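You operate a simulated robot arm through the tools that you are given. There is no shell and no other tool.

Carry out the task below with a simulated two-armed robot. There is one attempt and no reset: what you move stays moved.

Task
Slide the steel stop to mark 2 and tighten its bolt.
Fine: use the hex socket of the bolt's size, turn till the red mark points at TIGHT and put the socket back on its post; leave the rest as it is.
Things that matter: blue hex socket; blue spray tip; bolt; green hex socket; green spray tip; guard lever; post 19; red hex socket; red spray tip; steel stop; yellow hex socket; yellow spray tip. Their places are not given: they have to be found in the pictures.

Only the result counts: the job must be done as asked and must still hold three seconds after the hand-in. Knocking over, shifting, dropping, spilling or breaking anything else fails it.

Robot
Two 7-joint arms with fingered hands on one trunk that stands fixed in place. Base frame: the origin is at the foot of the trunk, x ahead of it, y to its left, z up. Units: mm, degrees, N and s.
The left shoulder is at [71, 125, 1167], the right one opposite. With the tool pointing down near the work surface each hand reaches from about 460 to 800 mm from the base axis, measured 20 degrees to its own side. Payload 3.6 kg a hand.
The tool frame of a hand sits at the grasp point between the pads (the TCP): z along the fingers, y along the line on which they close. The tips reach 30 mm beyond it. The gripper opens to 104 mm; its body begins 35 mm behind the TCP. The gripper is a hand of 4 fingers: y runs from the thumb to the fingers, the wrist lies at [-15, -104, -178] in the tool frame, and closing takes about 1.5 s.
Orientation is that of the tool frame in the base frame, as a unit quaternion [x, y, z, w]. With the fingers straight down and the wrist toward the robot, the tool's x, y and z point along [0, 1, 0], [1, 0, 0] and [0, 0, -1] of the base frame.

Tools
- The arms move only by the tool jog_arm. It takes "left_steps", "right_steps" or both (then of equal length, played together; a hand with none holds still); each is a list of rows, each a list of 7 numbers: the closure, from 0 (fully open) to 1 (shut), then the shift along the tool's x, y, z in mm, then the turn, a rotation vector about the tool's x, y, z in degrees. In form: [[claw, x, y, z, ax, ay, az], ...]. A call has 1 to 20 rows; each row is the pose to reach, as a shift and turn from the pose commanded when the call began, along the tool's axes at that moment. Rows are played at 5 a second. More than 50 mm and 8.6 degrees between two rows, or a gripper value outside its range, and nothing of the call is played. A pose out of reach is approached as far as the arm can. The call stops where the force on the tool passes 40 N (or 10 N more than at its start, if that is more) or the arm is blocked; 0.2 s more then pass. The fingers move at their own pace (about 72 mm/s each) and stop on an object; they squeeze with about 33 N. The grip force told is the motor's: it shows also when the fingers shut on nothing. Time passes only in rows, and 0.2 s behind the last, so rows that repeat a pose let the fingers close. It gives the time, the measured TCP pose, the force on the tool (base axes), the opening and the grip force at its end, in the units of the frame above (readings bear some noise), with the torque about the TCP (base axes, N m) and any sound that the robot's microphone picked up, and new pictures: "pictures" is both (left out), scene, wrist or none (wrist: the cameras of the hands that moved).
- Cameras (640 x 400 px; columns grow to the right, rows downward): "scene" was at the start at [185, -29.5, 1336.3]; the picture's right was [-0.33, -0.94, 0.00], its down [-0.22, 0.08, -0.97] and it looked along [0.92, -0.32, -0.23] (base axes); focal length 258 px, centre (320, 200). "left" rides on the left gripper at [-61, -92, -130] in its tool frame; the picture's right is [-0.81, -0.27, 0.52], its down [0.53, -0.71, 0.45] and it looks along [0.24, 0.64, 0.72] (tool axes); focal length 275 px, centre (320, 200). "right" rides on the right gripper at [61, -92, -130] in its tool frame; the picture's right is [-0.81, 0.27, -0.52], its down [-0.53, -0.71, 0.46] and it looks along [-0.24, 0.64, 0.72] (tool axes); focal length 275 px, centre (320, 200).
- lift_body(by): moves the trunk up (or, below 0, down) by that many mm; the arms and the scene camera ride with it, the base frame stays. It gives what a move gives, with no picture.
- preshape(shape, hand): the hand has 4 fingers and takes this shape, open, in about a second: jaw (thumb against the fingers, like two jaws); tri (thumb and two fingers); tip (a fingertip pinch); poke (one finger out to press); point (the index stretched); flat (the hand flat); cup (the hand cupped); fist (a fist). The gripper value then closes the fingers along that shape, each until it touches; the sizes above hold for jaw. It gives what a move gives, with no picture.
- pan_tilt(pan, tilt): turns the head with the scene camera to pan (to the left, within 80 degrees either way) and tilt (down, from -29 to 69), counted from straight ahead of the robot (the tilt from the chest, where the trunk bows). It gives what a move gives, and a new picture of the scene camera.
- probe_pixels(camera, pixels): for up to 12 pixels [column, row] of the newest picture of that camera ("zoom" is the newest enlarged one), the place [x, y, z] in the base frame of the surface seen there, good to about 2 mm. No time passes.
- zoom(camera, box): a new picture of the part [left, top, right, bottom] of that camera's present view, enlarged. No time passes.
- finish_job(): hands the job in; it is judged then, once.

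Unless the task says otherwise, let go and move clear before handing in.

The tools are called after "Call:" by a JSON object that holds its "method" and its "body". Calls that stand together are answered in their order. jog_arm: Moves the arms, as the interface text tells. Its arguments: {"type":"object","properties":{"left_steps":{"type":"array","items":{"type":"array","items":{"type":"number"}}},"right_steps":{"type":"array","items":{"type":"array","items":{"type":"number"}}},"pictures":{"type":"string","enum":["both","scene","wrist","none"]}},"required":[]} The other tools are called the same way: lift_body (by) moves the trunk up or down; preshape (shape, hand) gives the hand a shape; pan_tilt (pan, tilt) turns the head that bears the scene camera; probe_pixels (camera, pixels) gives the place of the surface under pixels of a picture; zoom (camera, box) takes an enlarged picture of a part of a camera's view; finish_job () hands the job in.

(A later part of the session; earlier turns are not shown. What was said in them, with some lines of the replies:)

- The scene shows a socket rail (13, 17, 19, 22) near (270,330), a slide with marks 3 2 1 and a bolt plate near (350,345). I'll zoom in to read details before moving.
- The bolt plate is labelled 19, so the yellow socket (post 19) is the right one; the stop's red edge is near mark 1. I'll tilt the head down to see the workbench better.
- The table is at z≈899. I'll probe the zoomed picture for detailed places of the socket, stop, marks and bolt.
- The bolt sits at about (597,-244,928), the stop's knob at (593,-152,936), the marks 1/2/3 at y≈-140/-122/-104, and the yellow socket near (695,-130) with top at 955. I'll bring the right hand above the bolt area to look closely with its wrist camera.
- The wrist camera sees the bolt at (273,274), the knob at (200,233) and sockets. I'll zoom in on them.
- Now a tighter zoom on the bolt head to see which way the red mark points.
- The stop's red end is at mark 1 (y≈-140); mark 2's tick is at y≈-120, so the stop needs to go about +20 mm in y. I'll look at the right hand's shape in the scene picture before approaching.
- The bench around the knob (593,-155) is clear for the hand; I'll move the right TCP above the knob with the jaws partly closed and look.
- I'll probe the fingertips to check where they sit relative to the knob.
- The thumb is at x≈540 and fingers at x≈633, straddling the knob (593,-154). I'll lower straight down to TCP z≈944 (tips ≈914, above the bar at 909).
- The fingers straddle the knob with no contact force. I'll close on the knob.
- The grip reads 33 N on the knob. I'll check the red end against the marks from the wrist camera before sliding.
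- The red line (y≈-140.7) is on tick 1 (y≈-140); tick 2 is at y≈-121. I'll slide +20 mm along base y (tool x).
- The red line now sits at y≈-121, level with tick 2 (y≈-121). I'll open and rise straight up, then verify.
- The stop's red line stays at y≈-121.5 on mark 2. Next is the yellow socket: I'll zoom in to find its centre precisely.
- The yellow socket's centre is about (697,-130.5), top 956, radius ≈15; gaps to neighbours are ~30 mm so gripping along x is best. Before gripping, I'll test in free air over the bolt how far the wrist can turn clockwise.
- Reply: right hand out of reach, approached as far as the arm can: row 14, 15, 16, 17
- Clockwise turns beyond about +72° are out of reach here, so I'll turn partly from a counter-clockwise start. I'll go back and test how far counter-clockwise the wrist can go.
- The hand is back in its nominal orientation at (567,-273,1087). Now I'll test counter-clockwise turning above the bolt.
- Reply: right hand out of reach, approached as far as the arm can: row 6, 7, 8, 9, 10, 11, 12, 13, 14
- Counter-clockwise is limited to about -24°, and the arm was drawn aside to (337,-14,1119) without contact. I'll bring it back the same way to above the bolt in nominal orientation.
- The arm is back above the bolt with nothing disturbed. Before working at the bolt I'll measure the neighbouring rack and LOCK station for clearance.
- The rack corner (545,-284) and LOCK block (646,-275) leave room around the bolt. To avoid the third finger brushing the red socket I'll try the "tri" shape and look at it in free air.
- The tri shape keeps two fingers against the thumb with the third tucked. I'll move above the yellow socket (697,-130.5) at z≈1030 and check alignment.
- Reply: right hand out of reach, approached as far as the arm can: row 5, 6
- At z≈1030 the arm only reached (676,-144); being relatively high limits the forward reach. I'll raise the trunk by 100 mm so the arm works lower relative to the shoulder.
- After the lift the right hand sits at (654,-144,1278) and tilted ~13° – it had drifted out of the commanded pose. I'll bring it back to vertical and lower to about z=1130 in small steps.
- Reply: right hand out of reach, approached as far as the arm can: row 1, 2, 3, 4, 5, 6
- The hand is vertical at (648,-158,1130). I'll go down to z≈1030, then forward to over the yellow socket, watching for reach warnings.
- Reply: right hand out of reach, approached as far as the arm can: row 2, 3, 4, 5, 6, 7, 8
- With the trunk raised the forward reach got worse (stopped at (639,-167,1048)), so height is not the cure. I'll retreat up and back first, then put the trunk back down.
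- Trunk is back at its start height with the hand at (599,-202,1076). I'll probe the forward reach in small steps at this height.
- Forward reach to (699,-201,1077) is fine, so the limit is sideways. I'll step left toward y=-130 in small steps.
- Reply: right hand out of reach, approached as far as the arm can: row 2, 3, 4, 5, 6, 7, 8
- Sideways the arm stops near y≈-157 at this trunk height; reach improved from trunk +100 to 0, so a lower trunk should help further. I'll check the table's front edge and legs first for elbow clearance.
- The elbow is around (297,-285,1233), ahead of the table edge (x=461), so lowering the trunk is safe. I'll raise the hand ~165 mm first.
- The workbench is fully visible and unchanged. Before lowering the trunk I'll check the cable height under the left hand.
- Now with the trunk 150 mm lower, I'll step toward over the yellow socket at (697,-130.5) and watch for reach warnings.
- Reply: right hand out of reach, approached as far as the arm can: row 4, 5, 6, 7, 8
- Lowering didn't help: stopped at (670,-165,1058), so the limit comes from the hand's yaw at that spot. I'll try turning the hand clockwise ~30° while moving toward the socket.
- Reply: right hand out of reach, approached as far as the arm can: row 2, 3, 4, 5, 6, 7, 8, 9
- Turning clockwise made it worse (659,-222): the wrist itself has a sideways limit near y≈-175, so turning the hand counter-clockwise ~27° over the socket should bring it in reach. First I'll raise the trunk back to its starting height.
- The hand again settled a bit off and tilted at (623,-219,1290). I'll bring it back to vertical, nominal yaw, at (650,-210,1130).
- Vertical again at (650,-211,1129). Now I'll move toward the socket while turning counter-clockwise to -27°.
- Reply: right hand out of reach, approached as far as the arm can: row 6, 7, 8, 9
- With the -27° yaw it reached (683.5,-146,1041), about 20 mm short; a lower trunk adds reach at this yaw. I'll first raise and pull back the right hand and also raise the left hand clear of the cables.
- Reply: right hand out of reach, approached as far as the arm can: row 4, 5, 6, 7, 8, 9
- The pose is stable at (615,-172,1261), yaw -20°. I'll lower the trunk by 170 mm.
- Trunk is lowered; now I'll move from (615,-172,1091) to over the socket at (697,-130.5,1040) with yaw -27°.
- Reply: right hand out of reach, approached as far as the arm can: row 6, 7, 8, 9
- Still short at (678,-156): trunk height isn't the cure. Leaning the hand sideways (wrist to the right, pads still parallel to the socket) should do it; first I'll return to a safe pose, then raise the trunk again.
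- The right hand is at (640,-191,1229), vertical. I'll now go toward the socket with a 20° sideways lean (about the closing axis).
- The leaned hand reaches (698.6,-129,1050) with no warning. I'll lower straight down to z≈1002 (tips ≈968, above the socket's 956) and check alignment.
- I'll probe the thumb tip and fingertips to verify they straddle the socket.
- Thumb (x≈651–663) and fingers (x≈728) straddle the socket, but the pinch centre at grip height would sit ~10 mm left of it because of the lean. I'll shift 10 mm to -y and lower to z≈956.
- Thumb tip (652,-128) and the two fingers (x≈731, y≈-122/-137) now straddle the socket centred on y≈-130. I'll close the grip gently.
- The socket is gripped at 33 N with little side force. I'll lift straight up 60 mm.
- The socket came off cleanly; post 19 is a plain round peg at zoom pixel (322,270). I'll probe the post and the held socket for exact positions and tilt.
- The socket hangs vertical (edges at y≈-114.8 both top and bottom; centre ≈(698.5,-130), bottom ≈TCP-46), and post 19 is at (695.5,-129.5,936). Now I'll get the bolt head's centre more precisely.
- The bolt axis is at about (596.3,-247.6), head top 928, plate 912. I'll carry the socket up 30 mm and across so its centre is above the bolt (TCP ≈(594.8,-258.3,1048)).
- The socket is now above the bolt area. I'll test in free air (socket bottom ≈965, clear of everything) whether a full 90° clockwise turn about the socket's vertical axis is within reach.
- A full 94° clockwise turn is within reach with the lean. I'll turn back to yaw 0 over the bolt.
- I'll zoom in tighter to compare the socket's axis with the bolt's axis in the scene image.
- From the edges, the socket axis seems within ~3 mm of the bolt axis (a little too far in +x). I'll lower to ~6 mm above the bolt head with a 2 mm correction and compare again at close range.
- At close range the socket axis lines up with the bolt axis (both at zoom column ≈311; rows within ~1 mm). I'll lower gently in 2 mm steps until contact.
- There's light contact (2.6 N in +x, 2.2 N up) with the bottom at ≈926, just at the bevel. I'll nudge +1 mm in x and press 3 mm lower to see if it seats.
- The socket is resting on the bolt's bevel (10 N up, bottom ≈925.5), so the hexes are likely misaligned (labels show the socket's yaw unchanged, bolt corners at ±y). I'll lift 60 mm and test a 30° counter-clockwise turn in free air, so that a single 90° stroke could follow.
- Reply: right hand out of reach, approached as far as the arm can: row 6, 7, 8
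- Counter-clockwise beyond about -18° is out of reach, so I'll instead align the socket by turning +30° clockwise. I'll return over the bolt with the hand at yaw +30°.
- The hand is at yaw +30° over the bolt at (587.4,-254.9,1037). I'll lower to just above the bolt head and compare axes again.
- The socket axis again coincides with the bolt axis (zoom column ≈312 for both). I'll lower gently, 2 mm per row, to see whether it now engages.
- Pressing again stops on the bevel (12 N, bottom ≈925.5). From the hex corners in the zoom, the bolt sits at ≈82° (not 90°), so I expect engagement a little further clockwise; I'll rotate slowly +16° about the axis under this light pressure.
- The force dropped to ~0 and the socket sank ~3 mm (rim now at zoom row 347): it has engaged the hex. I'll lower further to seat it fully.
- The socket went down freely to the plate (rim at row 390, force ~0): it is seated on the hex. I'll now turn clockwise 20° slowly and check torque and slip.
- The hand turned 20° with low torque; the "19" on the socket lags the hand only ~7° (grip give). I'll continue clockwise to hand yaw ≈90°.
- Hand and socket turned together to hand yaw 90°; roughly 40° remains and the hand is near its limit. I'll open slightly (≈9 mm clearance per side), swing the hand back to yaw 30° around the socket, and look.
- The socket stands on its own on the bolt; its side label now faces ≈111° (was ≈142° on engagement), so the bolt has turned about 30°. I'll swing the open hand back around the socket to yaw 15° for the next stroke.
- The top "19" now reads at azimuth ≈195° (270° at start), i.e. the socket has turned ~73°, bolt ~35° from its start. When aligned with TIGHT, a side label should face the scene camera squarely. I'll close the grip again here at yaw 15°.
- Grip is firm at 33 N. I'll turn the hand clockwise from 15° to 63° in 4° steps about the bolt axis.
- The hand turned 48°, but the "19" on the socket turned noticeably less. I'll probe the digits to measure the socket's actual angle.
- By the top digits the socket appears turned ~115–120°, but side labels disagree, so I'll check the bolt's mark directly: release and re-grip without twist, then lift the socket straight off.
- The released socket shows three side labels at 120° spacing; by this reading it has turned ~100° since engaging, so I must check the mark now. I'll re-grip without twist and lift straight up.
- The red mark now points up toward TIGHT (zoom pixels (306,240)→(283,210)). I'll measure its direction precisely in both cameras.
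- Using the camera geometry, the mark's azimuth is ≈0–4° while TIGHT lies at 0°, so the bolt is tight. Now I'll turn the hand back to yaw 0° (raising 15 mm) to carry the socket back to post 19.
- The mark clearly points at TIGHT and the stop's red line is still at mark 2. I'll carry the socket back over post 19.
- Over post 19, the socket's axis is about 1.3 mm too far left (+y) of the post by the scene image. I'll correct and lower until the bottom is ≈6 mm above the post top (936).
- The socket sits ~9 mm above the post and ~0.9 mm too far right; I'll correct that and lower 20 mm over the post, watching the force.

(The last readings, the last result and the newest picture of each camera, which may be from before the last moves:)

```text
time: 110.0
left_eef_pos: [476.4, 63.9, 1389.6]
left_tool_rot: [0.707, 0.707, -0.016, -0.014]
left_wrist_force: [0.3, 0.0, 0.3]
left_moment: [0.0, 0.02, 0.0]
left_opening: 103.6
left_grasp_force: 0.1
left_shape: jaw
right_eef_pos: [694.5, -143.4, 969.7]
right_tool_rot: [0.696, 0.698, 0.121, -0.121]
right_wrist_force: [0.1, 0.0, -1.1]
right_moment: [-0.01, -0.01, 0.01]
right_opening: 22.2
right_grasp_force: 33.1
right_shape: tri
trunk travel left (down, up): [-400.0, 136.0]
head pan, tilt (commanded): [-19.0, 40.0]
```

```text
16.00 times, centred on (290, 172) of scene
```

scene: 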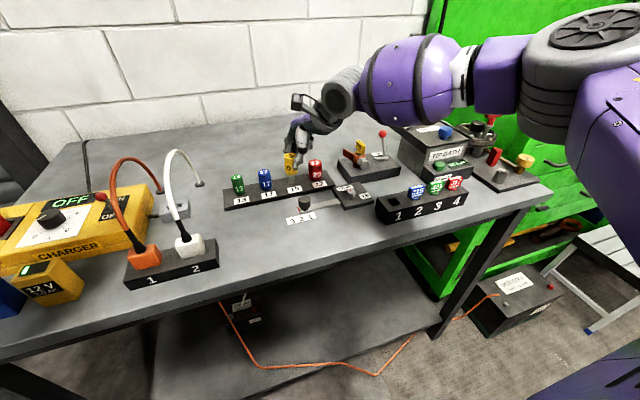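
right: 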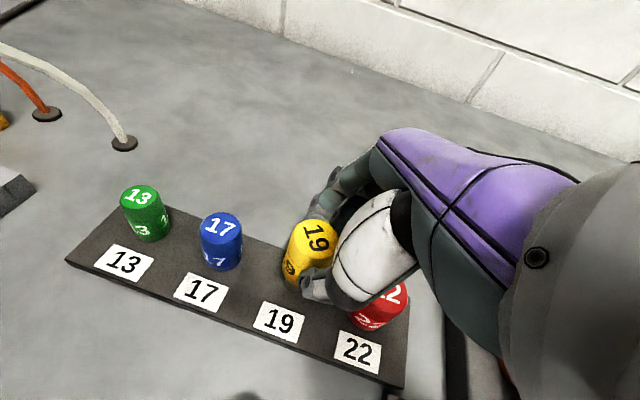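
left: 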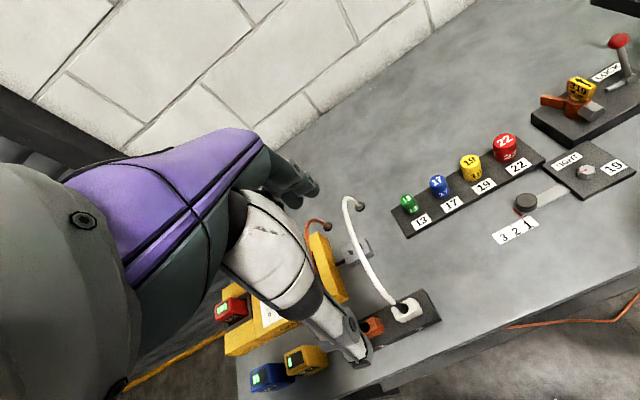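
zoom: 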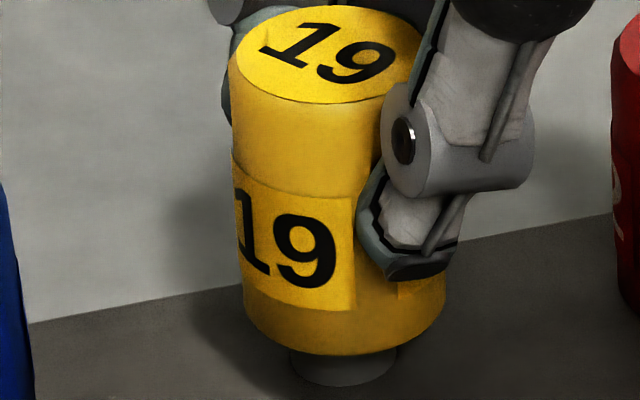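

The socket slides over the post with no force. I'll lower the remaining ~10 mm in small steps.

Call:
{"method": "jog_arm", "body": {"right_steps": [[0.95, -0.68, 0, 1.88, 0, 0, 0], [0.95, -1.37, 0, 3.76, 0, 0, 0], [0.95, -2.05, 0, 5.64, 0, 0, 0], [0.95, -2.74, 0, 7.52, 0, 0, 0], [0.95, -3.25, 0, 8.93, 0, 0, 0], [0.95, -3.25, 0, 8.93, 0, 0, 0]], "pictures": "none"}}

Call:
{"method": "zoom", "body": {"camera": "scene", "box": [270, 160, 310, 185]}}

```text
time: 111.4
left_eef_pos: [476.8, 62.9, 1390.5]
left_tool_rot: [0.707, 0.707, -0.015, -0.014]
left_wrist_force: [0.7, 0.7, -0.5]
left_moment: [-0.01, -0.04, 0.03]
left_opening: 103.9
left_grasp_force: 0.1
left_shape: jaw
right_eef_pos: [693.3, -142.9, 961.4]
right_tool_rot: [0.696, 0.698, 0.121, -0.12]
right_wrist_force: [0.0, 1.4, -0.8]
right_moment: [-0.02, 0.02, 0.0]
right_opening: 21.9
right_grasp_force: 32.6
right_shape: tri
trunk travel left (down, up): [-400.0, 136.0]
head pan, tilt (commanded): [-19.0, 40.0]
```

```text
16.00 times, centred on (290, 172) of scene
```

zoom: 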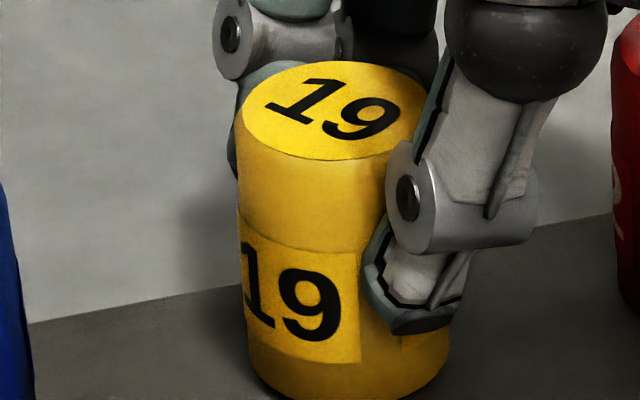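

Almost down (≈2 mm above the rail). I'll lower 3 mm more, then check force.

Call:
{"method": "jog_arm", "body": {"right_steps": [[0.95, -0.34, 0, 0.94, 0, 0, 0], [0.95, -0.68, 0, 1.88, 0, 0, 0], [0.95, -1.03, 0, 2.82, 0, 0, 0], [0.95, -1.03, 0, 2.82, 0, 0, 0]], "pictures": "none"}}

Call:
{"method": "zoom", "body": {"camera": "scene", "box": [265, 155, 320, 195]}}

```text
time: 112.4
left_eef_pos: [476.8, 64.4, 1390.2]
left_tool_rot: [0.708, 0.706, -0.016, -0.014]
left_wrist_force: [-0.7, 0.4, -0.5]
left_moment: [0.01, 0.02, -0.01]
left_opening: 103.6
left_grasp_force: 0.0
left_shape: jaw
right_eef_pos: [693.9, -143.7, 958.4]
right_tool_rot: [0.695, 0.698, 0.123, -0.12]
right_wrist_force: [0.0, -0.5, 6.5]
right_moment: [-0.01, -0.05, -0.02]
right_opening: 22.2
right_grasp_force: 33.3
right_shape: tri
trunk travel left (down, up): [-400.0, 136.0]
head pan, tilt (commanded): [-19.0, 40.0]
```

```text
10.00 times, centred on (292, 175) of scene
```

zoom: 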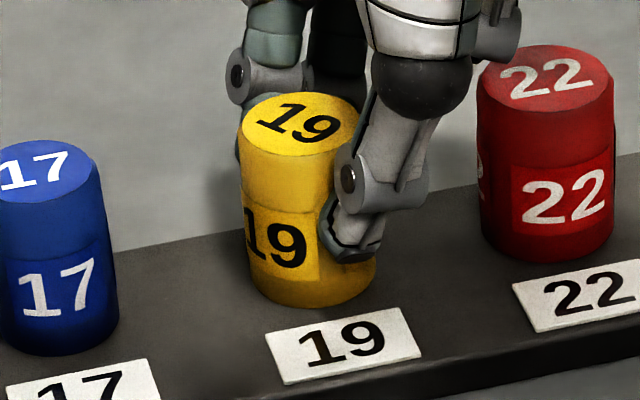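

Contact of 6.5 N shows the socket rests on the rail on post 19. I'll open the fingers and look before lifting away.

Call:
{"method": "jog_arm", "body": {"right_steps": [[0.8, 0, 0, 0, 0, 0, 0], [0.6, 0, 0, 0, 0, 0, 0], [0.4, 0, 0, 0, 0, 0, 0], [0.4, 0, 0, 0, 0, 0, 0], [0.4, 0, 0, 0, 0, 0, 0]], "pictures": "wrist"}}

Call:
{"method": "zoom", "body": {"camera": "scene", "box": [265, 155, 320, 195]}}

```text
time: 113.6
left_eef_pos: [477.1, 62.7, 1389.8]
left_tool_rot: [0.707, 0.707, -0.015, -0.015]
left_wrist_force: [-0.5, -0.1, 0.4]
left_moment: [0.02, 0.0, 0.0]
left_opening: 103.8
left_grasp_force: 0.1
left_shape: jaw
right_eef_pos: [694.4, -144.3, 958.5]
right_tool_rot: [0.696, 0.697, 0.122, -0.121]
right_wrist_force: [0.5, 0.8, -0.3]
right_moment: [-0.02, 0.01, -0.01]
right_opening: 62.0
right_grasp_force: 0.1
right_shape: tri
trunk travel left (down, up): [-400.0, 136.0]
head pan, tilt (commanded): [-19.0, 40.0]
```

right: 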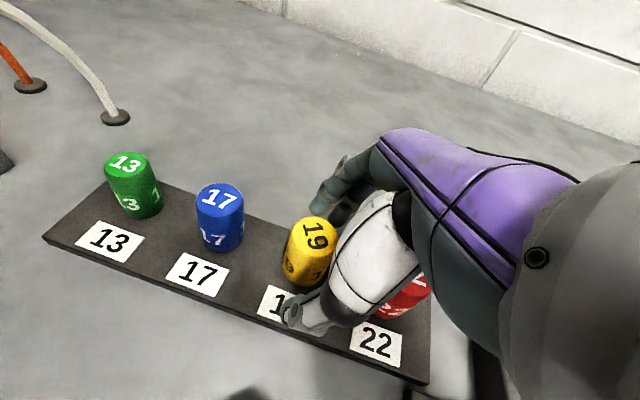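

```text
10.00 times, centred on (292, 175) of scene
```

zoom: 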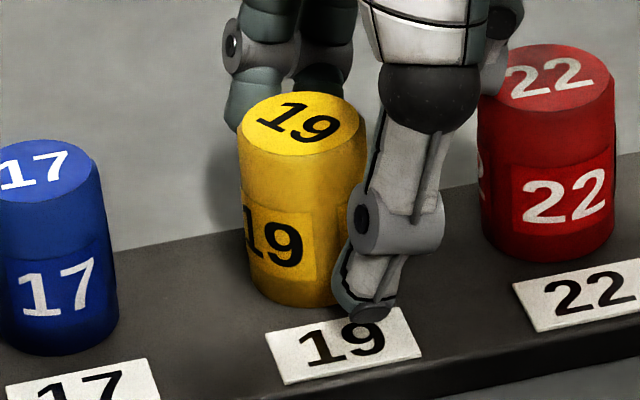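

The fingers are clear of the standing socket. I'll lift straight up 95 mm and then pull back.

Call:
{"method": "jog_arm", "body": {"right_steps": [[0.4, 3.4, 0, -9.4, 0, 0, 0], [0.4, 8.5, 0, -23.5, 0, 0, 0], [0.4, 15.4, 0, -42.3, 0, 0, 0], [0.4, 23.9, 0, -65.8, 0, 0, 0], [0.4, 32.5, 0, -89.3, 0, 0, 0], [0.4, 13.7, -20, -96, 0, 0, 0], [0.4, -5, -45, -103, 0, 0, 0], [0.4, -25, -70, -110, 0, 0, 0], [0.4, -45, -95, -117, 0, 0, 0], [0.4, -45, -95, -117, 0, 0, 0]], "pictures": "both"}}

Call:
{"method": "zoom", "body": {"camera": "scene", "box": [220, 130, 400, 240]}}

```text
time: 115.8
left_eef_pos: [478.1, 63.3, 1390.3]
left_tool_rot: [0.707, 0.707, -0.015, -0.014]
left_wrist_force: [-0.3, -0.1, 0.1]
left_moment: [0.01, 0.02, 0.01]
left_opening: 103.7
left_grasp_force: 0.0
left_shape: jaw
right_eef_pos: [600.4, -225.7, 1052.7]
right_tool_rot: [0.696, 0.697, 0.122, -0.12]
right_wrist_force: [0.5, -0.5, -0.2]
right_moment: [0.01, 0.0, -0.02]
right_opening: 61.9
right_grasp_force: 0.2
right_shape: tri
trunk travel left (down, up): [-400.0, 136.0]
head pan, tilt (commanded): [-19.0, 40.0]
```

scene: 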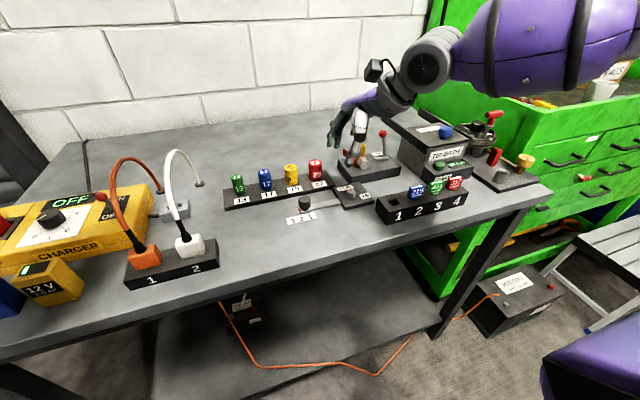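
right: 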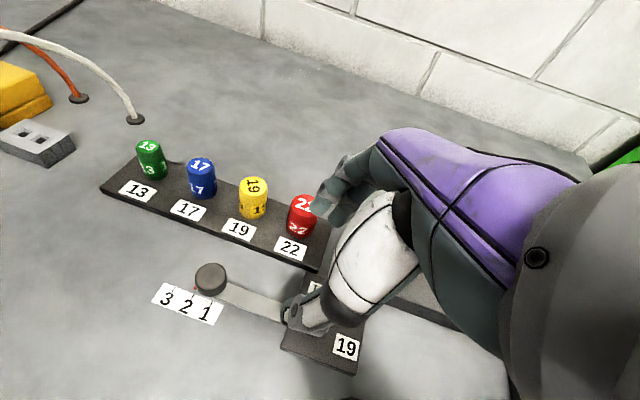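

```text
3.56 times, centred on (310, 185) of scene
```

zoom: 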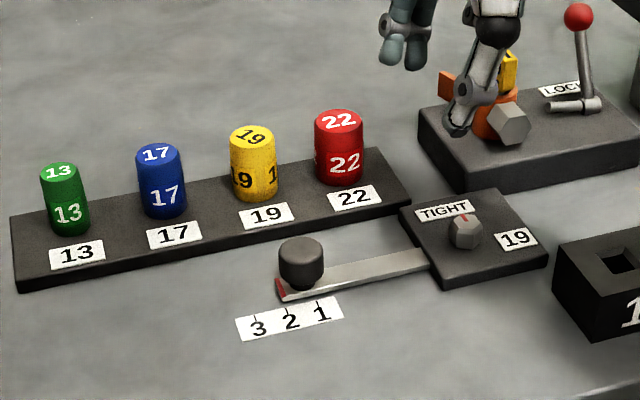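

The socket stands on post 19 and the mark points at TIGHT. I'll retreat the hand further up and back, then make a final check of the stop, mark and surroundings.

Call:
{"method": "jog_arm", "body": {"right_steps": [[0.4, -0.7, -20, -21.5, 0, 0, 0], [0.4, -1.4, -40, -43, 0, 0, 0], [0.4, -2, -60, -64.6, 0, 0, 0], [0.4, -2.7, -80, -86, 0, 0, 0], [0.4, -3.4, -100, -107.7, 0, 0, 0], [0.4, -3.4, -100, -107.7, 0, 0, 0]], "pictures": "both"}}

Call:
{"method": "zoom", "body": {"camera": "scene", "box": [332, 176, 372, 201]}}

Call:
{"method": "zoom", "body": {"camera": "right", "box": [100, 150, 340, 320]}}

```text
time: 117.2
left_eef_pos: [477.2, 62.2, 1390.4]
left_tool_rot: [0.707, 0.707, -0.016, -0.014]
left_wrist_force: [0.1, 0.1, -0.2]
left_moment: [0.01, 0.0, 0.01]
left_opening: 103.7
left_grasp_force: 0.0
left_shape: jaw
right_eef_pos: [499.8, -263.6, 1152.1]
right_tool_rot: [0.696, 0.697, 0.121, -0.12]
right_wrist_force: [-0.3, 0.6, 0.1]
right_moment: [-0.01, 0.02, -0.03]
right_opening: 62.2
right_grasp_force: 0.1
right_shape: tri
trunk travel left (down, up): [-400.0, 136.0]
head pan, tilt (commanded): [-19.0, 40.0]
```

scene: 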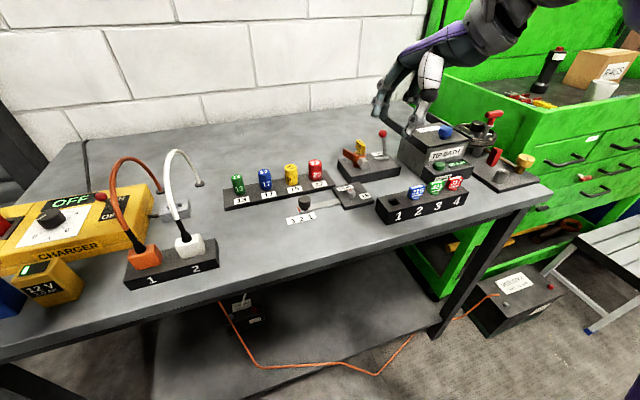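
right: 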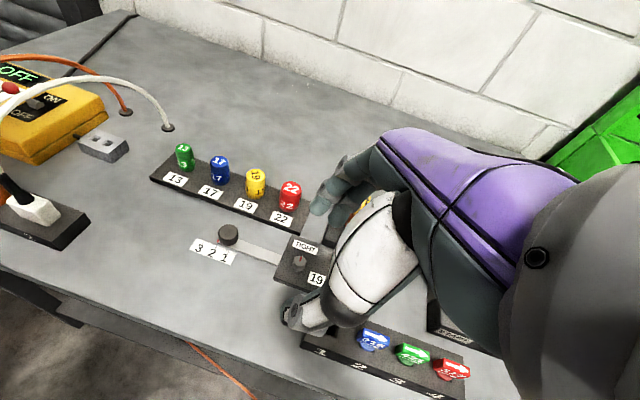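

```text
16.00 times, centred on (352, 188) of scene
```

zoom: 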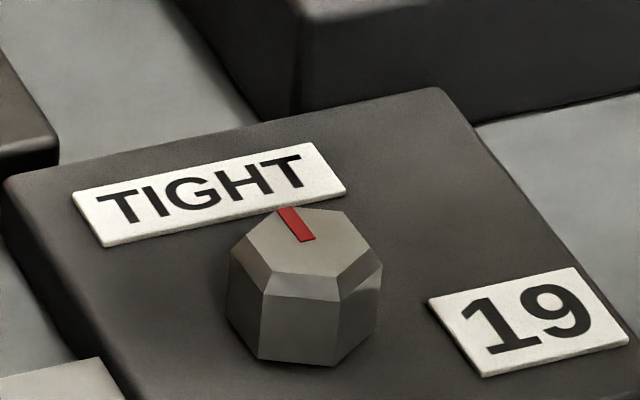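

```text
2.35 times, centred on (220, 235) of right
```

zoom: 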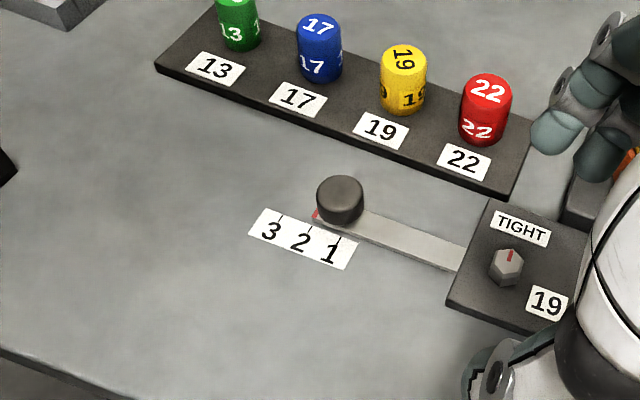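

Call:
{"method": "zoom", "body": {"camera": "right", "box": [185, 215, 265, 270]}}

```text
7.27 times, centred on (225, 242) of right
```

zoom: 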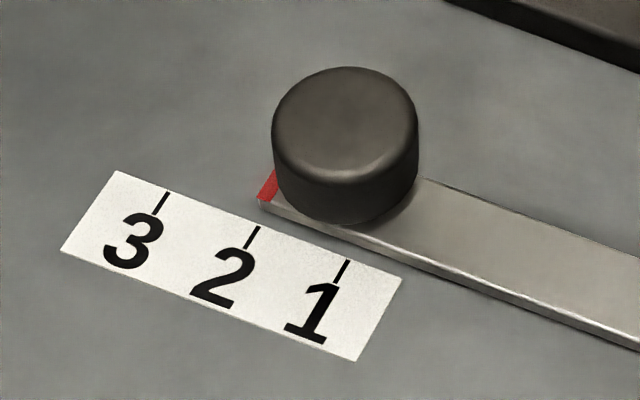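

Call:
{"method": "probe_pixels", "body": {"camera": "zoom", "pixels": [[258, 228], [246, 247], [168, 194], [347, 263], [267, 195], [271, 190], [262, 200], [272, 178], [258, 203], [268, 200], [276, 195]]}}

Call:
{"method": "zoom", "body": {"camera": "scene", "box": [284, 195, 324, 225]}}

```text
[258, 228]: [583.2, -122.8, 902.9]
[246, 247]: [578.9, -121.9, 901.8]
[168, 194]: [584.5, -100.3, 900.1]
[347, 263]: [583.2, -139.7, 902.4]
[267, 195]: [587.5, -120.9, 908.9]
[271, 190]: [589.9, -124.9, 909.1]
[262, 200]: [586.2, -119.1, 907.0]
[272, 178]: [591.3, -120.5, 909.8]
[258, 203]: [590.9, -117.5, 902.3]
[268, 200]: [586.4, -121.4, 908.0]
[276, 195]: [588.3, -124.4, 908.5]
```

```text
13.33 times, centred on (304, 210) of scene
```

zoom: 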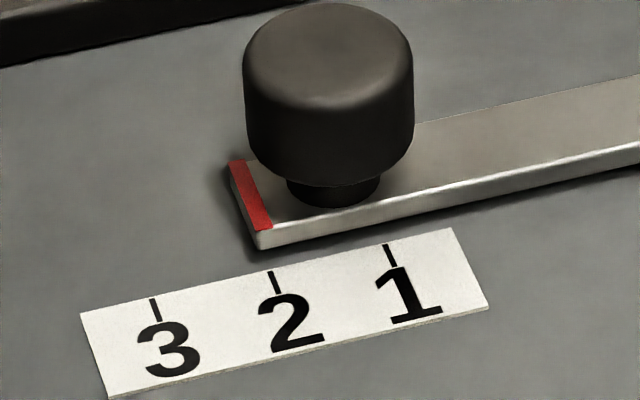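

The stop's red line (y≈-121) sits on mark 2's tick within about 1 mm, and the bolt's red mark points at TIGHT (azimuth ≈0±3°). The yellow socket stands on post 19, nothing else has moved, and both hands are clear, so I'm handing in.

Call:
{"method": "finish_job", "body": {}}

```text
The job is handed in.
```

The job is handed in: the stop is at mark 2, its bolt is turned to TIGHT, and the socket is back on its post. I don't have the judge's result yet.

- **Steel stop:** the red line sits on the mark 2 tick, within about 1 mm.
- **Bolt:** I used the yellow size 19 socket. With the socket lifted off, the red mark points at TIGHT, within roughly 4°.
- **Socket:** the yellow socket is upright on post 19. It now faces a different way than it did at the start, because it turned with the bolt.
- **Everything else:** the other sockets, the spray tips and the guard lever looked unchanged in the last pictures. Both hands were clear of the bench. The left hand ended higher than it started, because I raised it to stay clear of the cables.
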